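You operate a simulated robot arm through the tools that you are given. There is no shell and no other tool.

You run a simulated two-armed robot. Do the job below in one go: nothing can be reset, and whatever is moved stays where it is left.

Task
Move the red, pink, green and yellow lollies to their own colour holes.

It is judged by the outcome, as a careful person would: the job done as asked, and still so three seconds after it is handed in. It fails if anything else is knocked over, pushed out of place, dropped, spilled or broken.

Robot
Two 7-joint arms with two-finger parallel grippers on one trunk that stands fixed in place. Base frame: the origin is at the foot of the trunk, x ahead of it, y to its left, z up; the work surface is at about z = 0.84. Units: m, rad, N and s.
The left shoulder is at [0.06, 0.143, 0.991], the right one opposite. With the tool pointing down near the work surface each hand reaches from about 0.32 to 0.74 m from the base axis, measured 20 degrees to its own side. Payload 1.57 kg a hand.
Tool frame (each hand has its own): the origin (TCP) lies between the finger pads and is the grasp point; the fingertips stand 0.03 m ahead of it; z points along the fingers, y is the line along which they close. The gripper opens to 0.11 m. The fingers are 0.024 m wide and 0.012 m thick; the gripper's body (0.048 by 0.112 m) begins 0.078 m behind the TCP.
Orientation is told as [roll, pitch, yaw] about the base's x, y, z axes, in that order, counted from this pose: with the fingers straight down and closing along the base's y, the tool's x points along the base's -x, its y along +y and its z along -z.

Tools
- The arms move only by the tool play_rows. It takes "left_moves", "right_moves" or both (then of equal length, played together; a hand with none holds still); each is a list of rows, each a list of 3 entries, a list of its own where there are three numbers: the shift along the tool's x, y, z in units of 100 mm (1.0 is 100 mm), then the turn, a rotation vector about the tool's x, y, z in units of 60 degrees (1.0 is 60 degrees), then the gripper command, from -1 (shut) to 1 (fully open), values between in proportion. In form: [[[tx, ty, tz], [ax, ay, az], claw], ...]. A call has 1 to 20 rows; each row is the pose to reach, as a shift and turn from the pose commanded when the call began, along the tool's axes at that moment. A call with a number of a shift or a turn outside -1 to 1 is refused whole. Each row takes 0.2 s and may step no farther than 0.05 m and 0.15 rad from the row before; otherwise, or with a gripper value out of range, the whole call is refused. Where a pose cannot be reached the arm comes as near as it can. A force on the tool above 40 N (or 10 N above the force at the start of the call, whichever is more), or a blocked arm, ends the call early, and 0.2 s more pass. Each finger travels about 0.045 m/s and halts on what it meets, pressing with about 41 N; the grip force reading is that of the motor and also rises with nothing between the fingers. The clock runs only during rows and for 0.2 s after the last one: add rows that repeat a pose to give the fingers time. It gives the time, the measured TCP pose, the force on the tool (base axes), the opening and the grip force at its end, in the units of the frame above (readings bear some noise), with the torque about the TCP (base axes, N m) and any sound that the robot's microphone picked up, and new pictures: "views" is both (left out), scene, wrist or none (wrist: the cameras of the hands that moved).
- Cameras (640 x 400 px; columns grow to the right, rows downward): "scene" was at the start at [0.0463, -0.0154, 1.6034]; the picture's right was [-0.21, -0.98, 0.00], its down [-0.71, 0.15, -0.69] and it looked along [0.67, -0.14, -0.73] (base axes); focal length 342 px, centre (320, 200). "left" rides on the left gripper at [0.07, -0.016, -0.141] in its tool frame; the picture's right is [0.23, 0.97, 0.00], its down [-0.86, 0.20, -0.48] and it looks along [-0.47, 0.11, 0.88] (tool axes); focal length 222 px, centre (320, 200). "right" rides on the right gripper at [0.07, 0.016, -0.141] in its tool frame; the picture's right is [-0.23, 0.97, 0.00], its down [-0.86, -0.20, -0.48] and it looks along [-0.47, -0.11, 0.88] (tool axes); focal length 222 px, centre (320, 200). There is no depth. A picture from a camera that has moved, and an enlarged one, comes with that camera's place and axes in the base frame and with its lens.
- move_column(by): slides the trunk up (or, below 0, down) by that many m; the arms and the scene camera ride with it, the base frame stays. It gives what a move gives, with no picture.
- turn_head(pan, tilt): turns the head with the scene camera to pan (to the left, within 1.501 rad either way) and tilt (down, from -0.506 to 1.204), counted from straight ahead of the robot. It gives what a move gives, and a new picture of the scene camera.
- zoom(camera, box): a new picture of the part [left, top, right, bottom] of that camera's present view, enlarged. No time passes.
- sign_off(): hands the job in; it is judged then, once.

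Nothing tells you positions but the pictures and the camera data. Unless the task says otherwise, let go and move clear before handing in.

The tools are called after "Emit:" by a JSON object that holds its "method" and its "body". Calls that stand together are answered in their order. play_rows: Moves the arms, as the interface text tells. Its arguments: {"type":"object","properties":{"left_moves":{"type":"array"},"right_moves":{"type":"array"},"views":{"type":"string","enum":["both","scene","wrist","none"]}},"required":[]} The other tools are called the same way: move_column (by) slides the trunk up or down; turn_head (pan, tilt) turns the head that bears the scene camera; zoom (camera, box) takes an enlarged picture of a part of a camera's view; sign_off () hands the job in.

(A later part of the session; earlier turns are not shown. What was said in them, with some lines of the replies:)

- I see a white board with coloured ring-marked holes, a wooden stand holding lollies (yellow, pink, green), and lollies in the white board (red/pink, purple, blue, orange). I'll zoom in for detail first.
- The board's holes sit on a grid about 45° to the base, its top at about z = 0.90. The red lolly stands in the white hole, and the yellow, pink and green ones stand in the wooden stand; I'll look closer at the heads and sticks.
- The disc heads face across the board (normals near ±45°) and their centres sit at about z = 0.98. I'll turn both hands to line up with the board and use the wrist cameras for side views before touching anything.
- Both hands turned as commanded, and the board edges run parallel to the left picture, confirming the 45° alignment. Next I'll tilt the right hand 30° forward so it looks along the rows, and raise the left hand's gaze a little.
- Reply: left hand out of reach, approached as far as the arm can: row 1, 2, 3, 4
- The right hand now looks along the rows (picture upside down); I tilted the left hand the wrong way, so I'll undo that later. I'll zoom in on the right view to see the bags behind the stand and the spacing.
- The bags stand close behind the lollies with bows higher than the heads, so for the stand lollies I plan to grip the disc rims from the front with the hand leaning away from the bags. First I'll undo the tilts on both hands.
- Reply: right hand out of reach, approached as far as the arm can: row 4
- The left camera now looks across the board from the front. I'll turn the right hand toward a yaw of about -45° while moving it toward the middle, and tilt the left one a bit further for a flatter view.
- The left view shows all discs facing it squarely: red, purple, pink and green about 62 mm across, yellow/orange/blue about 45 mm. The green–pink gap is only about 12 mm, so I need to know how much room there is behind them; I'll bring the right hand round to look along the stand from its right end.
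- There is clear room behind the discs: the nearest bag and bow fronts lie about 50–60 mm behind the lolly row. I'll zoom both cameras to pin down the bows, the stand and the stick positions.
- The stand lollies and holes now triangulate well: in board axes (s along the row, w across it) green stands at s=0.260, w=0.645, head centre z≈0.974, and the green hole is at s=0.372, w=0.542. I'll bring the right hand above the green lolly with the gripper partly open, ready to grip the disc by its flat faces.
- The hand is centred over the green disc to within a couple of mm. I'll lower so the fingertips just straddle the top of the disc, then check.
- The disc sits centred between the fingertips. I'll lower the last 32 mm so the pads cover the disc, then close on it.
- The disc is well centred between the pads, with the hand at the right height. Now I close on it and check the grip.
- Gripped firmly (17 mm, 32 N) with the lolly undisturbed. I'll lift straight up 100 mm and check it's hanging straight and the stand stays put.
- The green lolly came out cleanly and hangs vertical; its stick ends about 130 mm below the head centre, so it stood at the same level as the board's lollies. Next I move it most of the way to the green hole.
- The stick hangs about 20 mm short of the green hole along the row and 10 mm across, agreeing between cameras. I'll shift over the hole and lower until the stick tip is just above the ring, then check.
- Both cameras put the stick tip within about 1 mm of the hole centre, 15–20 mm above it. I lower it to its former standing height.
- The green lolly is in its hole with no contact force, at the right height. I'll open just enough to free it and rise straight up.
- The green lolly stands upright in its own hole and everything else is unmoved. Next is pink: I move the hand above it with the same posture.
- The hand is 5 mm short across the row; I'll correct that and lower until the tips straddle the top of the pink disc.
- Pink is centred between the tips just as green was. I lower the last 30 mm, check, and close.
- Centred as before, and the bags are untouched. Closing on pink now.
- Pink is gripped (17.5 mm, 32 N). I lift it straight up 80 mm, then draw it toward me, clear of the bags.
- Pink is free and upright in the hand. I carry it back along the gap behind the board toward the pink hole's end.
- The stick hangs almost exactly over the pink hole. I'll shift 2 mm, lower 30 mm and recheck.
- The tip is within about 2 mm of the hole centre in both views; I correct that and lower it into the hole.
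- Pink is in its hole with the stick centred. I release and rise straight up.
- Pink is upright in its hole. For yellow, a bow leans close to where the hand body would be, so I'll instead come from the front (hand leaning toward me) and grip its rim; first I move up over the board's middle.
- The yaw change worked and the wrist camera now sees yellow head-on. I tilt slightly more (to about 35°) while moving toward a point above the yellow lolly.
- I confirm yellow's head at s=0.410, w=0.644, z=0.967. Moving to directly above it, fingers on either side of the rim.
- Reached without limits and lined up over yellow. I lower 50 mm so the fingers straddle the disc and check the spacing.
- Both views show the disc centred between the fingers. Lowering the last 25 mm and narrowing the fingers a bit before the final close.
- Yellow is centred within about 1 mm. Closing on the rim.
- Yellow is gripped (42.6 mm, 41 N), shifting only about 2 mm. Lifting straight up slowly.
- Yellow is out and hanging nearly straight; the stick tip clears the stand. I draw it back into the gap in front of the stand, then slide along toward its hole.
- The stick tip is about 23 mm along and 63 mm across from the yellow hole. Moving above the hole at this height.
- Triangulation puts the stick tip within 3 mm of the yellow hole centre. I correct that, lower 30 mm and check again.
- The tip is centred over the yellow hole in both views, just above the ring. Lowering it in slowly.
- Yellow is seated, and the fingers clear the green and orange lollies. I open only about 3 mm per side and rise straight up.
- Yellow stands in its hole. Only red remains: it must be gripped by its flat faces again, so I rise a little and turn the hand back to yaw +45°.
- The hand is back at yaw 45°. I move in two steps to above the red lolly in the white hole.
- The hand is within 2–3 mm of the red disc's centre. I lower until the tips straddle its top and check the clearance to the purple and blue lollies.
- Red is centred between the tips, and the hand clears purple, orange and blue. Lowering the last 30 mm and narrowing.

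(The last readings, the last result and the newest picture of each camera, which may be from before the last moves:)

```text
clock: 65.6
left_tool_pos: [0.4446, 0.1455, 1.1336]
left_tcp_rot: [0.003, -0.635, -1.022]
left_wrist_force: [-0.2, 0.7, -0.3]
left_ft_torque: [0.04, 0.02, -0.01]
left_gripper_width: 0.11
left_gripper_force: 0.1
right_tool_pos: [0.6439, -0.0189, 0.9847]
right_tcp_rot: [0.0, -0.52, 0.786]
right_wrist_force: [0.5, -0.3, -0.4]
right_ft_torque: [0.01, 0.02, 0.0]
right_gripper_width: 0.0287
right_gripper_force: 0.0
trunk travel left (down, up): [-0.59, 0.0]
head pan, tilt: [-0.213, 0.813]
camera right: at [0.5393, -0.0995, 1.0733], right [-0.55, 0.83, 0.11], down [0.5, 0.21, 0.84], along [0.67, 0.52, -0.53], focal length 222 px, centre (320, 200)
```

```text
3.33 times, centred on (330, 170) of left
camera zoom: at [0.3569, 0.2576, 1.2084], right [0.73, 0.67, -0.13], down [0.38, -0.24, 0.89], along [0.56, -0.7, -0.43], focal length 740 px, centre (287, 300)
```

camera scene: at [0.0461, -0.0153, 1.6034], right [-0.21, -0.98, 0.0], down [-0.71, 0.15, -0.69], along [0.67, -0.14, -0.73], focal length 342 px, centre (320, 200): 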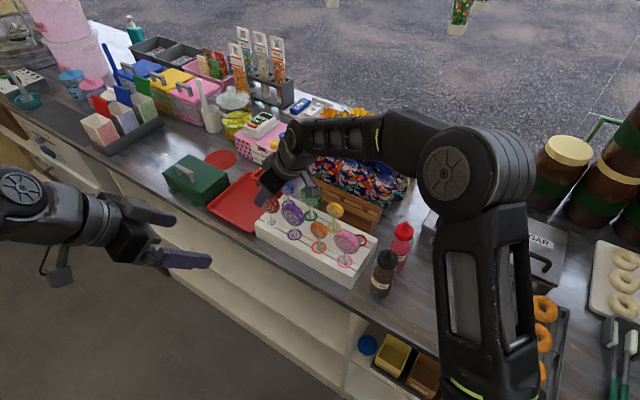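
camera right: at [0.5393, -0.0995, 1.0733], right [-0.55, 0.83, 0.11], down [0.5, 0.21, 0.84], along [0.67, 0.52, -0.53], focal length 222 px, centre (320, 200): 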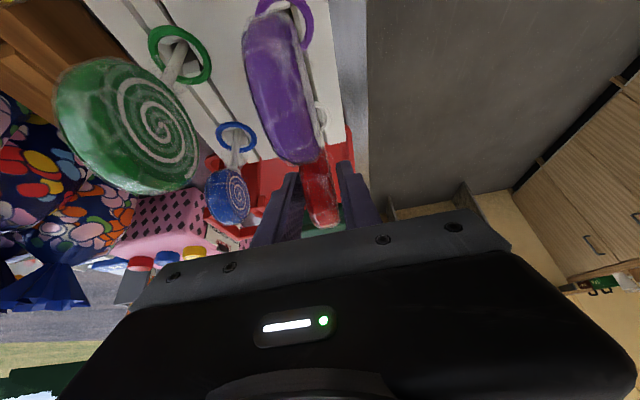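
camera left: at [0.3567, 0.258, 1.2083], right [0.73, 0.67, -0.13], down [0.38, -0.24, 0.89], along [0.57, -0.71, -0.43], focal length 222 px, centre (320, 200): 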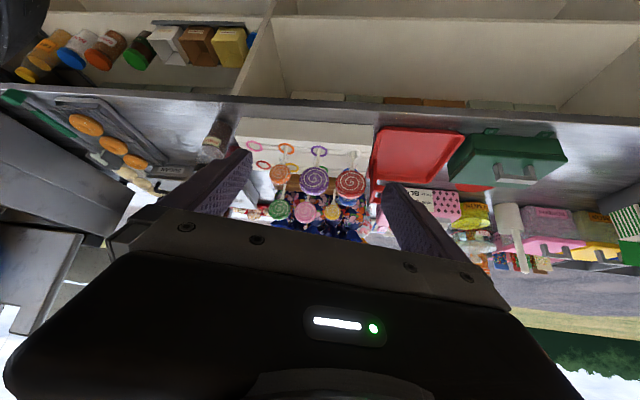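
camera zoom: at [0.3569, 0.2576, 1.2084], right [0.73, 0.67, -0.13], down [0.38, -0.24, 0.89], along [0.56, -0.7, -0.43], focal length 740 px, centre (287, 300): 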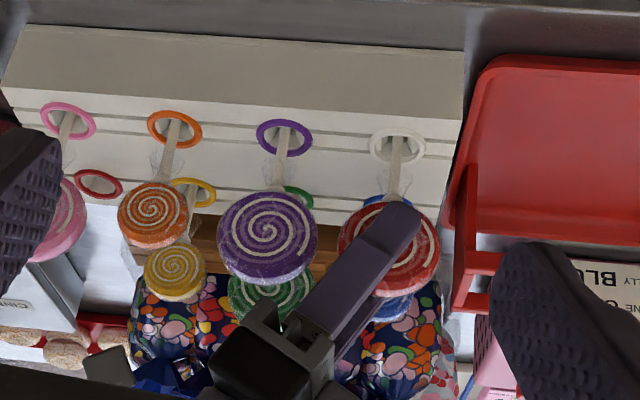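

Centred. Closing on red.

Emit:
{"method": "play_rows", "body": {"right_moves": [[[0, 0, 0], [0, 0, 0], -0.7], [[0, 0, 0], [0, 0, 0], -1], [[0, 0, 0], [0, 0, 0], -1], [[0, 0, 0], [0, 0, 0], -1], [[-0.04, 0, -0.069], [0, 0, 0], -1], [[-0.12, 0, -0.208], [0, 0, 0], -1], [[-0.22, 0, -0.381], [0, 0, 0], -1], [[-0.32, 0, -0.555], [0, 0, 0], -1], [[-0.42, 0, -0.728], [0, 0, 0], -1], [[-0.499, 0, -0.867], [0, 0, 0], -1], [[-0.499, 0, -0.867], [0, 0, 0], -1]], "views": "both"}}

Emit:
{"method": "zoom", "body": {"camera": "scene", "box": [240, 150, 360, 250]}}

Emit:
{"method": "zoom", "body": {"camera": "right", "box": [220, 50, 420, 220]}}

Emit:
{"method": "zoom", "body": {"camera": "left", "box": [260, 110, 400, 230]}}

```text
clock: 68.0
left_tool_pos: [0.4447, 0.1463, 1.1337]
left_tcp_rot: [0.004, -0.634, -1.021]
left_wrist_force: [0.1, -0.2, -0.2]
left_ft_torque: [0.02, -0.02, -0.01]
left_gripper_width: 0.1101
left_gripper_force: 0.1
right_tool_pos: [0.6447, -0.0175, 1.0863]
right_tcp_rot: [-0.002, -0.521, 0.784]
right_wrist_force: [-0.9, -0.1, 0.1]
right_ft_torque: [0.04, -0.03, -0.03]
right_gripper_width: 0.0173
right_gripper_force: 32.2
trunk travel left (down, up): [-0.59, 0.0]
head pan, tilt: [-0.213, 0.813]
camera scene: at [0.0465, -0.0153, 1.6034], right [-0.21, -0.98, 0.0], down [-0.71, 0.15, -0.69], along [0.67, -0.14, -0.73], focal length 342 px, centre (320, 200)
camera right: at [0.5399, -0.0991, 1.1736], right [-0.55, 0.83, 0.11], down [0.5, 0.22, 0.84], along [0.67, 0.52, -0.53], focal length 222 px, centre (320, 200)
```

scene: 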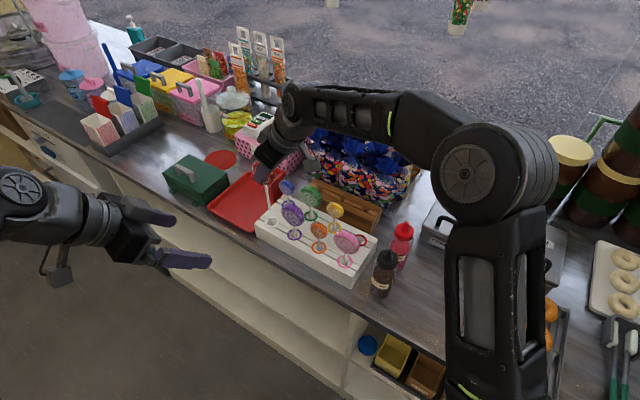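
right: 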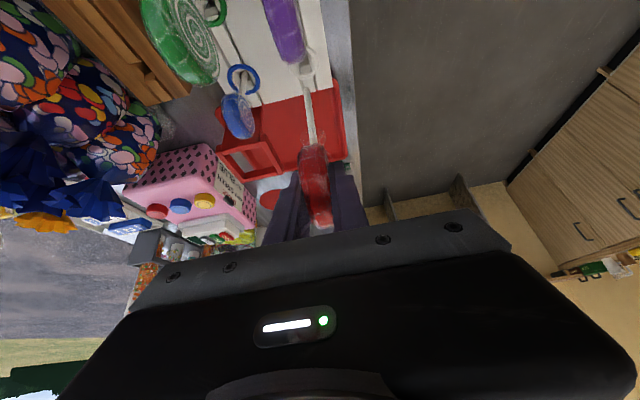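

```text
4.00 times, centred on (300, 200) of scene
camera zoom: at [0.0465, -0.0153, 1.6034], right [-0.21, -0.98, 0.0], down [-0.71, 0.15, -0.69], along [0.67, -0.14, -0.73], focal length 1370 px, centre (400, 200)
```

zoom: 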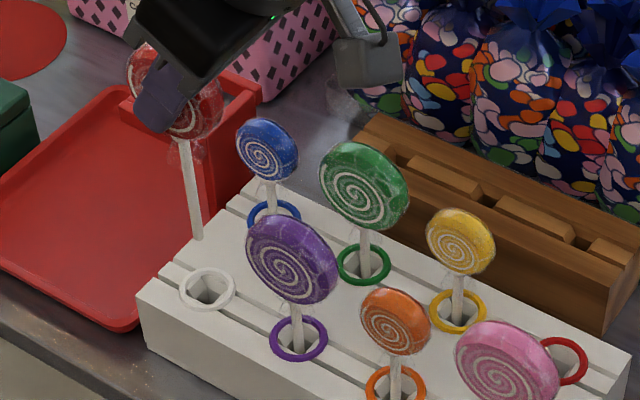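

```text
2.35 times, centred on (320, 135) of right
camera zoom: at [0.5399, -0.0991, 1.1736], right [-0.55, 0.83, 0.11], down [0.5, 0.22, 0.84], along [0.67, 0.52, -0.53], focal length 523 px, centre (320, 353)
```

zoom: 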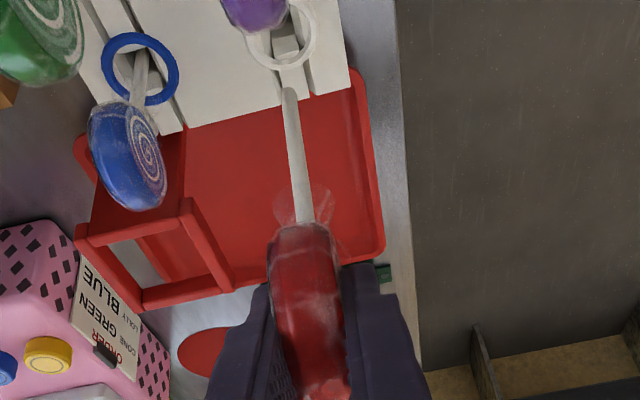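

```text
3.33 times, centred on (330, 170) of left
camera zoom: at [0.357, 0.2576, 1.2084], right [0.73, 0.67, -0.13], down [0.38, -0.24, 0.89], along [0.56, -0.7, -0.43], focal length 740 px, centre (287, 300)
```

zoom: 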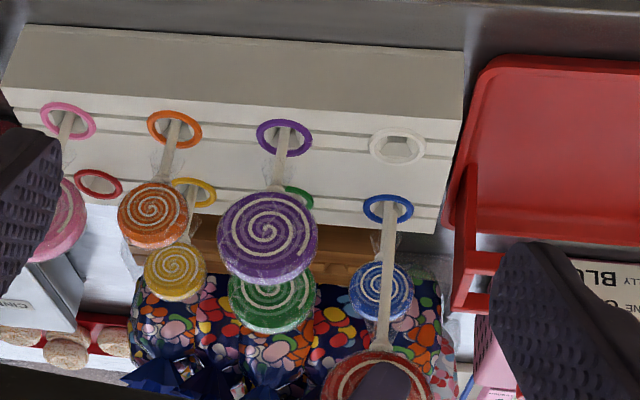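

Red came out cleanly and hangs straight. I raise it a bit more, shift into the lane between the two rows, and carry it along toward the red hole.

Emit:
{"method": "play_rows", "body": {"right_moves": [[[-0.08, 0, -0.13], [0, 0, 0], -1], [[-0.15, -0.15, -0.26], [0, 0, 0], -1], [[-0.15, -0.37, -0.26], [0, 0, 0], -1], [[0, -0.37, -0.345], [0, 0, 0], -1], [[0.18, -0.37, -0.45], [0, 0, 0], -1], [[0.36, -0.37, -0.554], [0, 0, 0], -1], [[0.543, -0.37, -0.659], [0, 0, 0], -1], [[0.543, -0.37, -0.659], [0, 0, 0], -1]], "views": "both"}}

Emit:
{"method": "zoom", "body": {"camera": "scene", "box": [240, 150, 360, 250]}}

```text
clock: 69.8
left_tool_pos: [0.4446, 0.1467, 1.1359]
left_tcp_rot: [0.002, -0.635, -1.02]
left_wrist_force: [0.0, -0.5, -0.6]
left_ft_torque: [-0.01, 0.01, 0.02]
left_gripper_width: 0.1102
left_gripper_force: 0.1
right_tool_pos: [0.6127, -0.1007, 1.115]
right_tcp_rot: [0.0, -0.521, 0.785]
right_wrist_force: [0.3, 0.4, -0.7]
right_ft_torque: [0.03, 0.0, 0.0]
right_gripper_width: 0.0172
right_gripper_force: 31.9
trunk travel left (down, up): [-0.59, 0.0]
head pan, tilt: [-0.213, 0.813]
camera scene: at [0.0467, -0.0151, 1.6034], right [-0.21, -0.98, 0.0], down [-0.71, 0.15, -0.69], along [0.67, -0.14, -0.73], focal length 342 px, centre (320, 200)
camera right: at [0.5093, -0.1815, 1.2035], right [-0.55, 0.83, 0.11], down [0.5, 0.22, 0.84], along [0.67, 0.52, -0.53], focal length 222 px, centre (320, 200)
```

scene: 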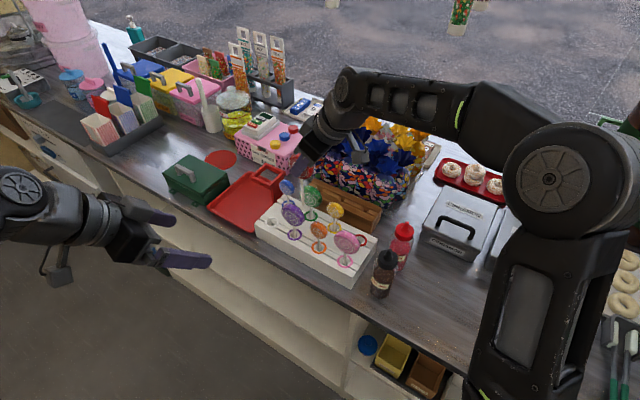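
right: 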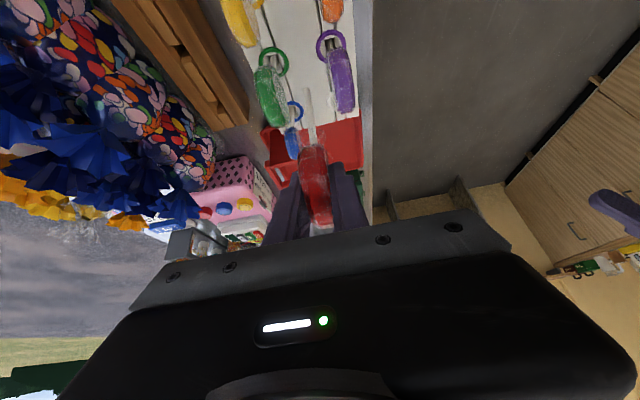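

```text
4.00 times, centred on (300, 200) of scene
camera zoom: at [0.0467, -0.0151, 1.6034], right [-0.21, -0.98, 0.0], down [-0.71, 0.15, -0.69], along [0.67, -0.14, -0.73], focal length 1370 px, centre (400, 200)
```

zoom: 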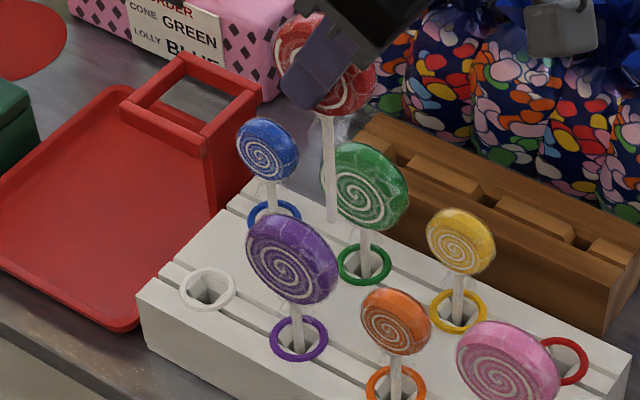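

The stick passes in front of green with clear space. Continuing along the lane.

Emit:
{"method": "play_rows", "body": {"right_moves": [[[0.17, 0, -0.098], [0, 0, 0], -1], [[0.35, 0, -0.2], [0, 0, 0], -1], [[0.53, 0, -0.305], [0, 0, 0], -1], [[0.7, 0, -0.403], [0, 0, 0], -1], [[0.867, 0, -0.499], [0, 0, 0], -1], [[0.98, 0, -0.564], [0, 0, 0], -1], [[0.98, 0, -0.564], [0, 0, 0], -1]], "views": "scene"}}

Emit:
{"method": "zoom", "body": {"camera": "scene", "box": [280, 170, 400, 270]}}

```text
clock: 71.4
left_tool_pos: [0.4452, 0.1466, 1.1349]
left_tcp_rot: [0.004, -0.634, -1.021]
left_wrist_force: [0.1, -0.2, -0.4]
left_ft_torque: [0.0, 0.02, 0.03]
left_gripper_width: 0.1102
left_gripper_force: 0.0
right_tool_pos: [0.5342, -0.1818, 1.1165]
right_tcp_rot: [0.0, -0.52, 0.785]
right_wrist_force: [0.1, -0.6, -0.8]
right_ft_torque: [-0.02, 0.01, -0.03]
right_gripper_width: 0.0172
right_gripper_force: 32.5
trunk travel left (down, up): [-0.59, 0.0]
head pan, tilt: [-0.213, 0.813]
camera scene: at [0.0465, -0.0153, 1.6034], right [-0.21, -0.98, 0.0], down [-0.71, 0.15, -0.69], along [0.67, -0.14, -0.73], focal length 342 px, centre (320, 200)
```

scene: 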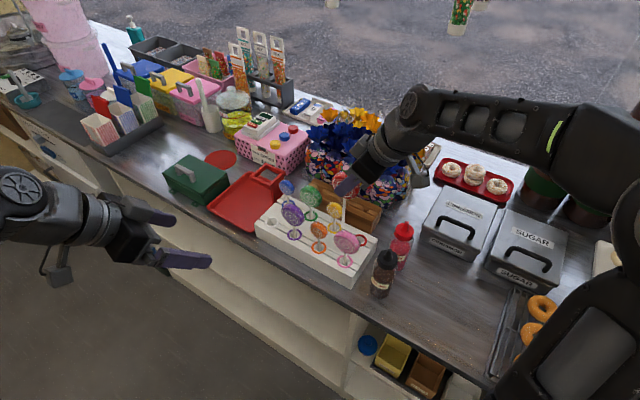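

```text
4.00 times, centred on (340, 220) of scene
camera zoom: at [0.0465, -0.0153, 1.6034], right [-0.21, -0.98, 0.0], down [-0.71, 0.15, -0.69], along [0.67, -0.14, -0.73], focal length 1370 px, centre (240, 120)
```

zoom: 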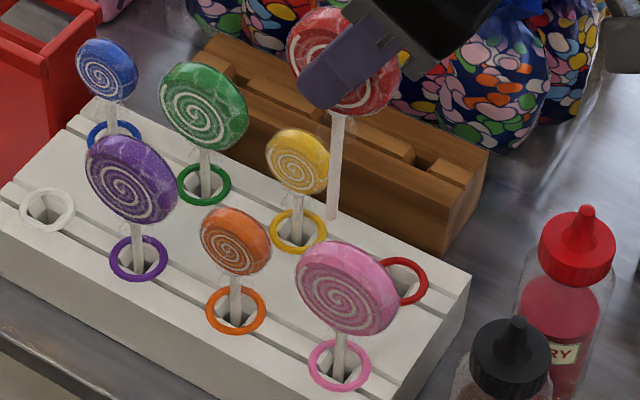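

Emit:
{"method": "play_rows", "body": {"right_moves": [[[0.16, -0.08, -0.09], [0, 0, 0], -1], [[0.303, -0.2, -0.175], [0, 0, 0], -1], [[0.303, -0.35, -0.175], [0, 0, 0], -1], [[0.378, -0.35, -0.045], [0, 0, 0], -1], [[0.453, -0.35, 0.085], [0, 0, 0], -1], [[0.453, -0.35, 0.085], [0, 0, 0], -1]], "views": "both"}}

Emit:
{"method": "zoom", "body": {"camera": "scene", "box": [310, 180, 410, 270]}}

Emit:
{"method": "zoom", "body": {"camera": "right", "box": [220, 20, 420, 170]}}

```text
clock: 72.8
left_tool_pos: [0.4434, 0.1447, 1.1355]
left_tcp_rot: [0.004, -0.636, -1.021]
left_wrist_force: [0.6, 0.2, -0.3]
left_ft_torque: [-0.02, -0.02, -0.02]
left_gripper_width: 0.1103
left_gripper_force: 0.1
right_tool_pos: [0.5337, -0.23, 1.0855]
right_tcp_rot: [-0.002, -0.521, 0.783]
right_wrist_force: [0.7, -0.3, -0.1]
right_ft_torque: [-0.01, 0.01, -0.04]
right_gripper_width: 0.0171
right_gripper_force: 32.5
trunk travel left (down, up): [-0.59, 0.0]
head pan, tilt: [-0.213, 0.813]
camera scene: at [0.0461, -0.0153, 1.6034], right [-0.21, -0.98, 0.0], down [-0.71, 0.15, -0.69], along [0.67, -0.14, -0.73], focal length 342 px, centre (320, 200)
camera right: at [0.4287, -0.311, 1.1742], right [-0.55, 0.83, 0.11], down [0.5, 0.21, 0.84], along [0.67, 0.52, -0.53], focal length 222 px, centre (320, 200)
```

scene: 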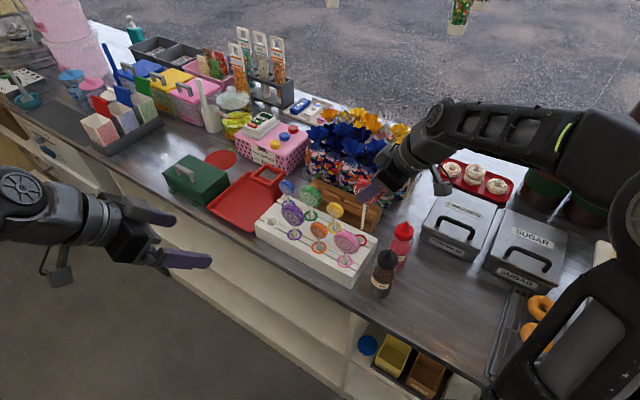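
right: 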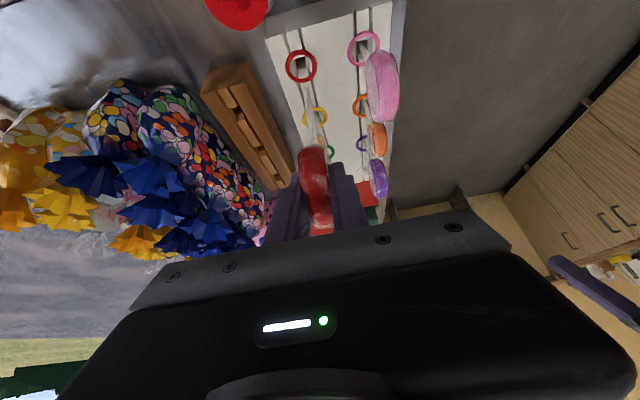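

```text
4.44 times, centred on (360, 225) of scene
camera zoom: at [0.0461, -0.0153, 1.6034], right [-0.21, -0.98, 0.0], down [-0.71, 0.15, -0.69], along [0.67, -0.14, -0.73], focal length 1522 px, centre (142, 89)
```

zoom: 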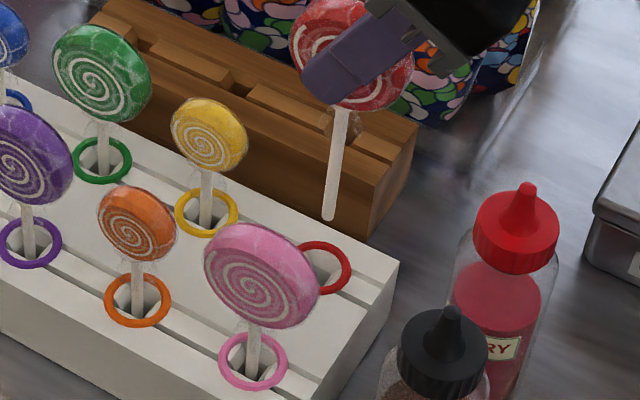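

```text
2.67 times, centred on (320, 95) of right
camera zoom: at [0.4287, -0.311, 1.1742], right [-0.55, 0.83, 0.11], down [0.5, 0.21, 0.84], along [0.67, 0.52, -0.53], focal length 592 px, centre (320, 480)
```

zoom: 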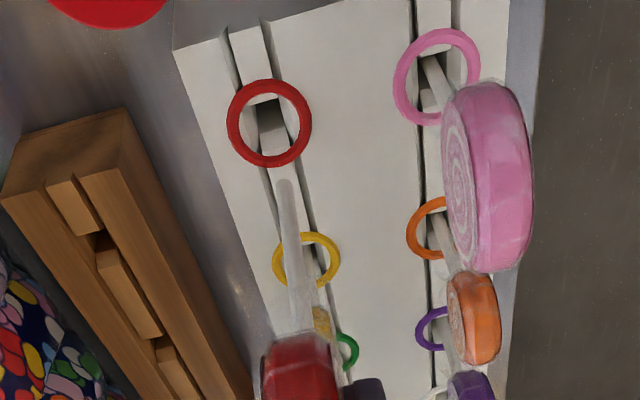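

The stick tip is within 4 mm of the red hole. Correcting and lowering 30 mm for a final check.

Emit:
{"method": "play_rows", "body": {"right_moves": [[[-0.023, -0.03, 0.013], [0, 0, 0], -1], [[0.027, -0.03, 0.1], [0, 0, 0], -1], [[0.077, -0.03, 0.187], [0, 0, 0], -1], [[0.127, -0.03, 0.273], [0, 0, 0], -1], [[0.127, -0.03, 0.273], [0, 0, 0], -1]], "views": "wrist"}}

Emit:
{"method": "zoom", "body": {"camera": "scene", "box": [310, 180, 410, 270]}}

Emit:
{"method": "zoom", "body": {"camera": "right", "box": [240, 20, 400, 140]}}

```text
clock: 74.0
left_tool_pos: [0.4442, 0.1459, 1.1359]
left_tcp_rot: [0.005, -0.635, -1.022]
left_wrist_force: [-0.4, 0.0, 0.5]
left_ft_torque: [-0.02, 0.03, -0.02]
left_gripper_width: 0.11
left_gripper_force: 0.0
right_tool_pos: [0.5372, -0.2299, 1.0566]
right_tcp_rot: [-0.001, -0.521, 0.785]
right_wrist_force: [0.7, 0.3, -0.5]
right_ft_torque: [-0.02, -0.03, -0.03]
right_gripper_width: 0.0173
right_gripper_force: 32.1
trunk travel left (down, up): [-0.59, 0.0]
head pan, tilt: [-0.213, 0.813]
camera right: at [0.4328, -0.3118, 1.1437], right [-0.55, 0.83, 0.11], down [0.5, 0.21, 0.84], along [0.67, 0.52, -0.53], focal length 222 px, centre (320, 200)
```

right: 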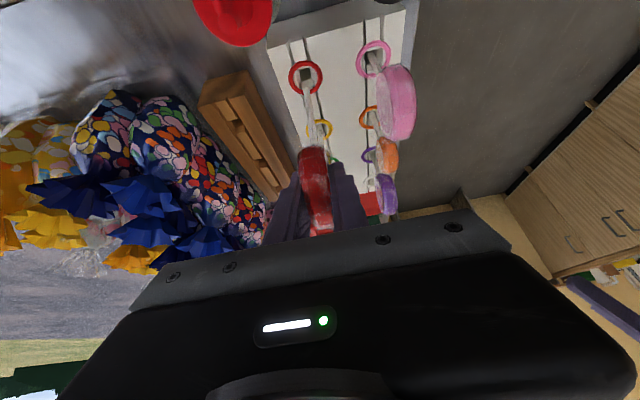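

```text
4.44 times, centred on (360, 225) of scene
camera zoom: at [0.0462, -0.0153, 1.6034], right [-0.21, -0.98, 0.0], down [-0.71, 0.15, -0.69], along [0.67, -0.14, -0.73], focal length 1522 px, centre (142, 89)
```

zoom: 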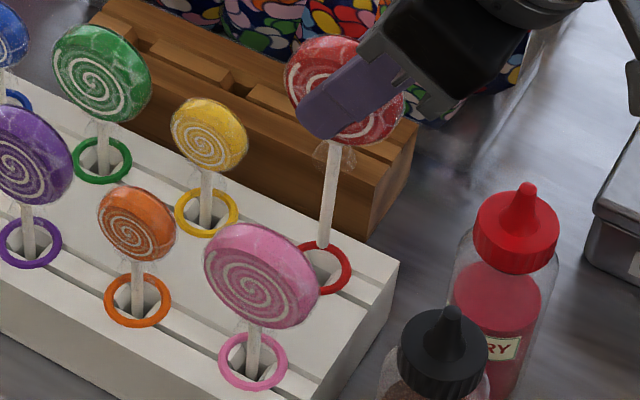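

```text
3.33 times, centred on (320, 80) of right
camera zoom: at [0.4328, -0.3118, 1.1437], right [-0.55, 0.83, 0.11], down [0.5, 0.21, 0.84], along [0.67, 0.52, -0.53], focal length 740 px, centre (320, 600)
```

zoom: 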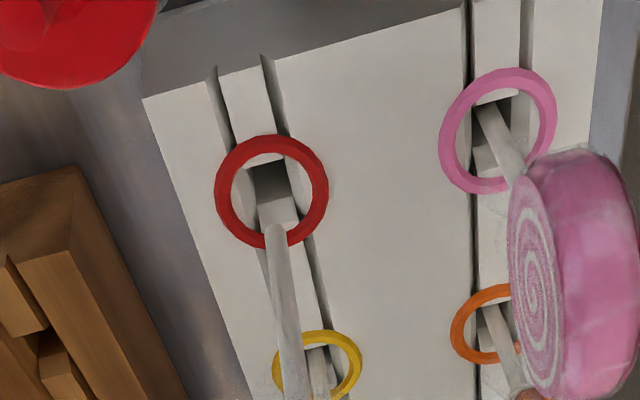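

Both views put the tip within about 1 mm of the red hole's centre. Lowering it in.

Emit:
{"method": "play_rows", "body": {"right_moves": [[[0.05, 0, 0.087], [0, 0, 0], -1], [[0.1, 0, 0.173], [0, 0, 0], -1], [[0.15, 0, 0.26], [0, 0, 0], -1], [[0.2, 0, 0.347], [0, 0, 0], -1], [[0.25, 0, 0.433], [0, 0, 0], -1], [[0.3, 0, 0.52], [0, 0, 0], -1], [[0.335, 0, 0.582], [0, 0, 0], -1], [[0.349, 0, 0.607], [0, 0, 0], -1], [[0.349, 0, 0.607], [0, 0, 0], -1]], "views": "both"}}

Emit:
{"method": "zoom", "body": {"camera": "scene", "box": [300, 180, 400, 270]}}

Emit:
{"method": "zoom", "body": {"camera": "right", "box": [220, 60, 420, 220]}}

```text
clock: 76.0
left_tool_pos: [0.4456, 0.1466, 1.1341]
left_tcp_rot: [0.006, -0.636, -1.022]
left_wrist_force: [-0.1, -0.6, -0.3]
left_ft_torque: [-0.02, 0.03, -0.01]
left_gripper_width: 0.1101
left_gripper_force: 0.1
right_tool_pos: [0.5376, -0.2312, 0.986]
right_tcp_rot: [0.001, -0.522, 0.786]
right_wrist_force: [-0.3, 0.4, -1.0]
right_ft_torque: [0.02, -0.03, -0.02]
right_gripper_width: 0.0172
right_gripper_force: 32.5
trunk travel left (down, up): [-0.59, 0.0]
head pan, tilt: [-0.213, 0.813]
camera scene: at [0.0464, -0.0154, 1.6034], right [-0.21, -0.98, 0.0], down [-0.71, 0.15, -0.69], along [0.67, -0.14, -0.73], focal length 342 px, centre (320, 200)
camera right: at [0.4329, -0.3114, 1.0739], right [-0.55, 0.83, 0.11], down [0.5, 0.21, 0.84], along [0.67, 0.52, -0.53], focal length 222 px, centre (320, 200)
```

scene: 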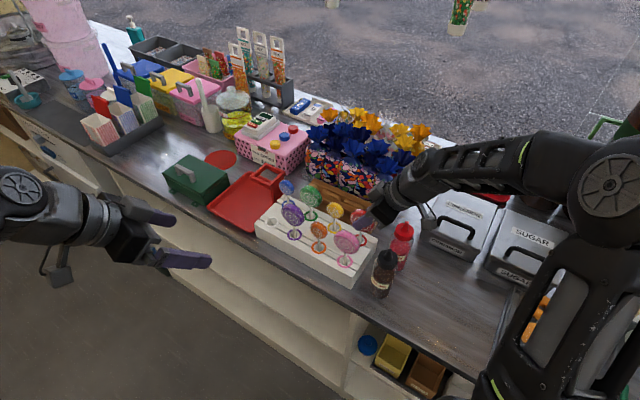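
right: 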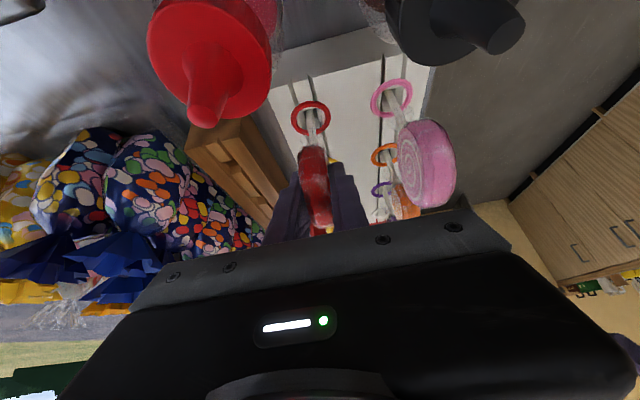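

```text
4.44 times, centred on (350, 225) of scene
camera zoom: at [0.0464, -0.0154, 1.6034], right [-0.21, -0.98, 0.0], down [-0.71, 0.15, -0.69], along [0.67, -0.14, -0.73], focal length 1522 px, centre (187, 89)
```

zoom: 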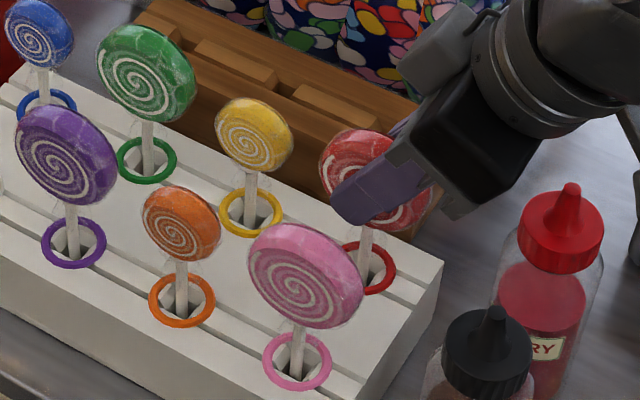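

```text
2.50 times, centred on (320, 140) of right
camera zoom: at [0.4329, -0.3114, 1.0739], right [-0.55, 0.83, 0.11], down [0.5, 0.21, 0.84], along [0.67, 0.52, -0.53], focal length 555 px, centre (320, 350)
```

zoom: 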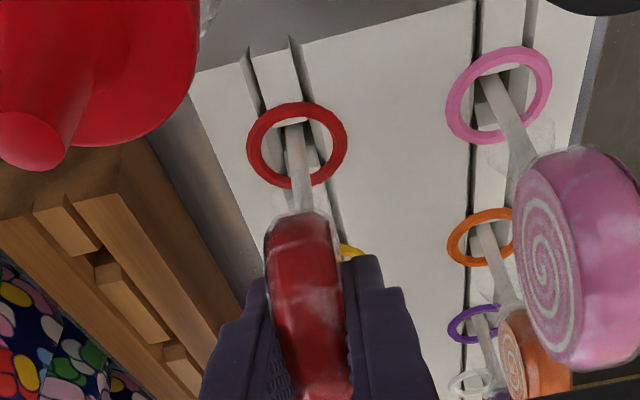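

Red is seated in its hole at the same height as the others, with the bottles and pink clear of the hand. Releasing and rising straight up.

Emit:
{"method": "play_rows", "body": {"right_moves": [[[0.005, 0, 0.009], [0, 0, 0], -1], [[0.005, 0, 0.009], [0, 0, 0], -0.5], [[0.005, 0, 0.009], [0, 0, 0], -0.28], [[0.005, 0, 0.009], [0, 0, 0], -0.28], [[-0.05, 0, -0.087], [0, 0, 0], -0.28], [[-0.15, 0, -0.26], [0, 0, 0], -0.28], [[-0.25, 0, -0.433], [0, 0, 0], -0.28], [[-0.35, 0, -0.607], [0, 0, 0], -0.28], [[-0.45, 0, -0.78], [0, 0, 0], -0.28], [[-0.55, 0, -0.953], [0, 0, 0], -0.28], [[-0.57, 0, -0.99], [0, 0, 0], -0.28]], "views": "both"}}

Emit:
{"method": "zoom", "body": {"camera": "scene", "box": [250, 160, 410, 280]}}

Emit:
{"method": "zoom", "body": {"camera": "left", "box": [220, 110, 400, 250]}}

Emit:
{"method": "zoom", "body": {"camera": "right", "box": [220, 20, 440, 190]}}

```text
clock: 78.4
left_tool_pos: [0.4439, 0.1466, 1.1354]
left_tcp_rot: [0.005, -0.637, -1.021]
left_wrist_force: [0.2, -0.2, 0.2]
left_ft_torque: [-0.01, -0.02, -0.01]
left_gripper_width: 0.1101
left_gripper_force: 0.0
right_tool_pos: [0.5378, -0.2295, 1.1005]
right_tcp_rot: [0.0, -0.521, 0.787]
right_wrist_force: [0.8, -0.7, 0.1]
right_ft_torque: [0.0, 0.01, -0.02]
right_gripper_width: 0.0396
right_gripper_force: 0.1
trunk travel left (down, up): [-0.59, 0.0]
head pan, tilt: [-0.213, 0.813]
camera scene: at [0.0464, -0.0154, 1.6034], right [-0.21, -0.98, 0.0], down [-0.71, 0.15, -0.69], along [0.67, -0.14, -0.73], focal length 342 px, centre (320, 200)
camera right: at [0.4328, -0.311, 1.1886], right [-0.55, 0.83, 0.11], down [0.5, 0.21, 0.84], along [0.67, 0.52, -0.53], focal length 222 px, centre (320, 200)
```

scene: 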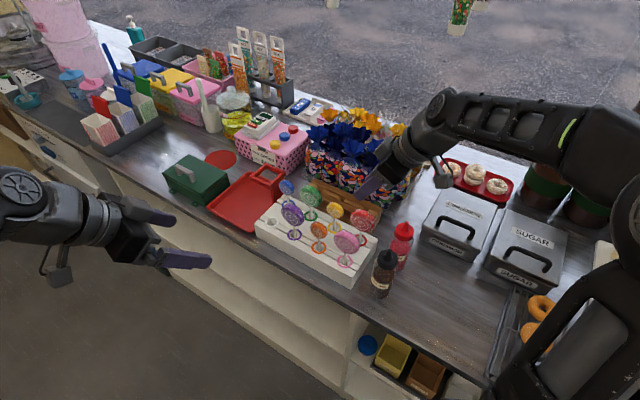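
right: 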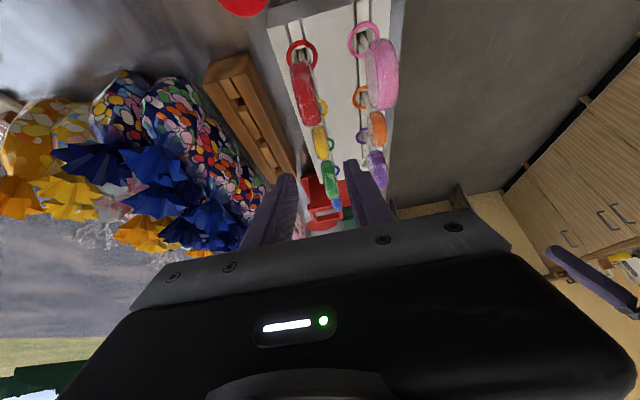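

```text
3.33 times, centred on (330, 220) of scene
camera zoom: at [0.0464, -0.0154, 1.6034], right [-0.21, -0.98, 0.0], down [-0.71, 0.15, -0.69], along [0.67, -0.14, -0.73], focal length 1142 px, centre (287, 133)
```

zoom: 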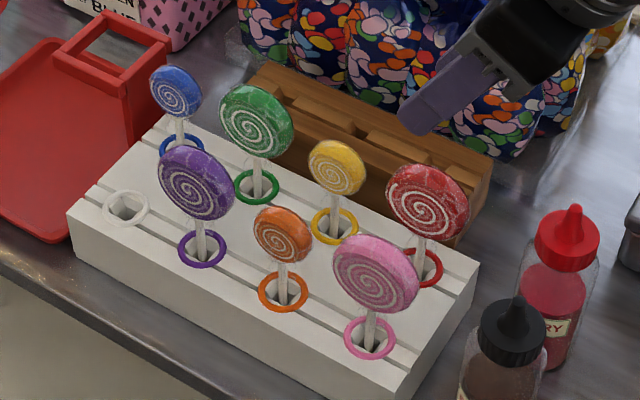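

```text
2.86 times, centred on (310, 180) of left
camera zoom: at [0.3569, 0.2576, 1.2084], right [0.73, 0.67, -0.13], down [0.38, -0.24, 0.89], along [0.56, -0.7, -0.43], focal length 635 px, centre (349, 257)
```

zoom: 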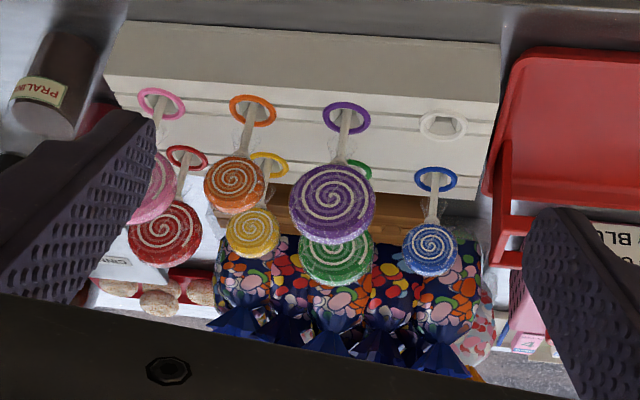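

```text
2.35 times, centred on (330, 105) of right
camera zoom: at [0.4328, -0.311, 1.1886], right [-0.55, 0.83, 0.11], down [0.5, 0.21, 0.84], along [0.67, 0.52, -0.53], focal length 523 px, centre (296, 424)
```

zoom: 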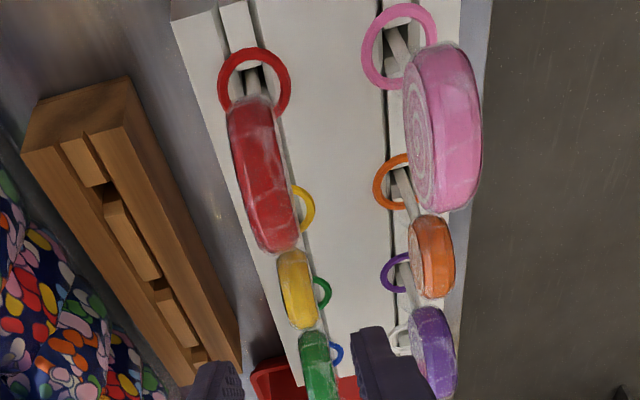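

All four lollies stand in their own holes and everything else is where it was. I back the right hand away and up, then take a last look.

Emit:
{"method": "play_rows", "body": {"right_moves": [[[-0.1, 0, -0.17], [0, 0, 0], -0.28], [[-0.2, 0, -0.35], [0, 0, 0], -0.28], [[-0.25, 0, -0.48], [0, 0, 0], -0.28], [[-0.1, 0, -0.6], [0, 0, 0], -0.28], [[0.05, 0, -0.7], [0, 0, 0], -0.28], [[0.134, 0, -0.77], [0, 0, 0], -0.28], [[0.134, 0, -0.77], [0, 0, 0], -0.28], [[0.134, 0, -0.77], [0, 0, 0], -0.28], [[0.134, 0, -0.77], [0, 0, 0], -0.28], [[0.134, 0, -0.77], [0, 0, 0], -0.28]], "views": "both"}}

Emit:
{"method": "zoom", "body": {"camera": "scene", "box": [240, 110, 440, 280]}}

Emit:
{"method": "zoom", "body": {"camera": "left", "box": [220, 110, 400, 250]}}

```text
clock: 80.6
left_tool_pos: [0.4452, 0.1448, 1.1347]
left_tcp_rot: [0.004, -0.635, -1.02]
left_wrist_force: [1.2, -0.1, 0.6]
left_ft_torque: [0.04, 0.01, 0.01]
left_gripper_width: 0.11
left_gripper_force: 0.1
right_tool_pos: [0.502, -0.2653, 1.1604]
right_tcp_rot: [-0.001, -0.521, 0.785]
right_wrist_force: [-0.3, 0.3, 0.2]
right_ft_torque: [-0.01, 0.02, -0.04]
right_gripper_width: 0.0393
right_gripper_force: 0.0
trunk travel left (down, up): [-0.59, 0.0]
head pan, tilt: [-0.213, 0.813]
camera scene: at [0.0463, -0.0154, 1.6034], right [-0.21, -0.98, 0.0], down [-0.71, 0.15, -0.69], along [0.67, -0.14, -0.73], focal length 342 px, centre (320, 200)
camera right: at [0.3976, -0.3464, 1.2485], right [-0.55, 0.83, 0.11], down [0.5, 0.21, 0.84], along [0.67, 0.52, -0.53], focal length 222 px, centre (320, 200)
```

scene: 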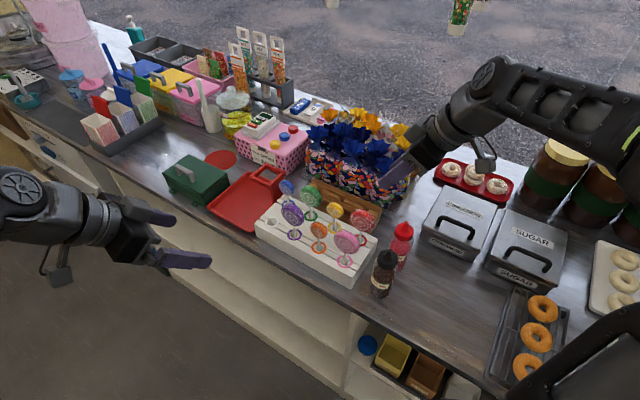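
right: 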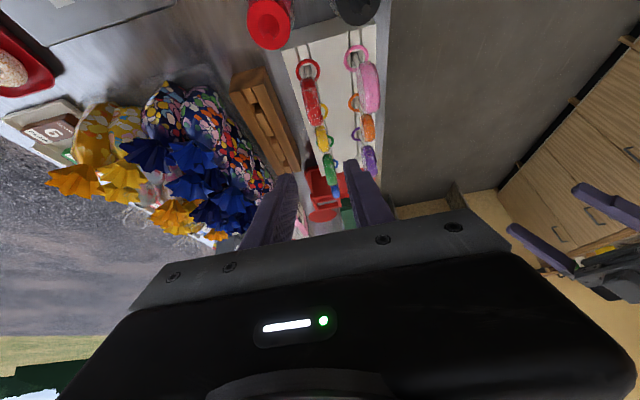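

```text
2.35 times, centred on (340, 195) of scene
camera zoom: at [0.0463, -0.0154, 1.6034], right [-0.21, -0.98, 0.0], down [-0.71, 0.15, -0.69], along [0.67, -0.14, -0.73], focal length 806 px, centre (273, 212)
```

zoom: 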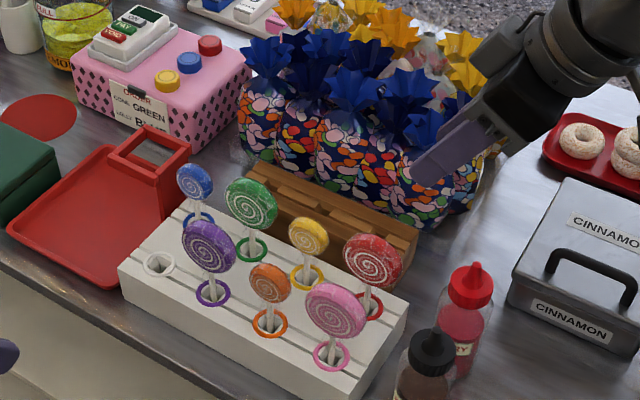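

```text
2.86 times, centred on (310, 180) of left
camera zoom: at [0.3568, 0.2576, 1.2085], right [0.73, 0.67, -0.13], down [0.38, -0.24, 0.89], along [0.56, -0.7, -0.43], focal length 635 px, centre (349, 257)
```

zoom: 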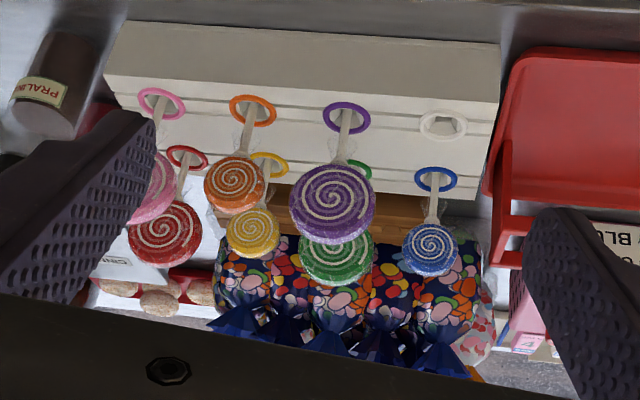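

The red, pink, green and yellow lollies stand upright and steady in their matching holes. Blue, purple and orange, the stand, the bags and the bottles are undisturbed, and both hands are clear, so I'm handing the job in.

Emit:
{"method": "sign_off", "body": {}}

```text
The job is handed in.
```

The red, pink, green and yellow lollies are now each standing upright in the hole of their own colour. In the last pictures the blue, purple and orange lollies were still in their holes, and the stand, bags, bottles and trays had not moved. Both hands had let go and were well clear when I handed the job in.
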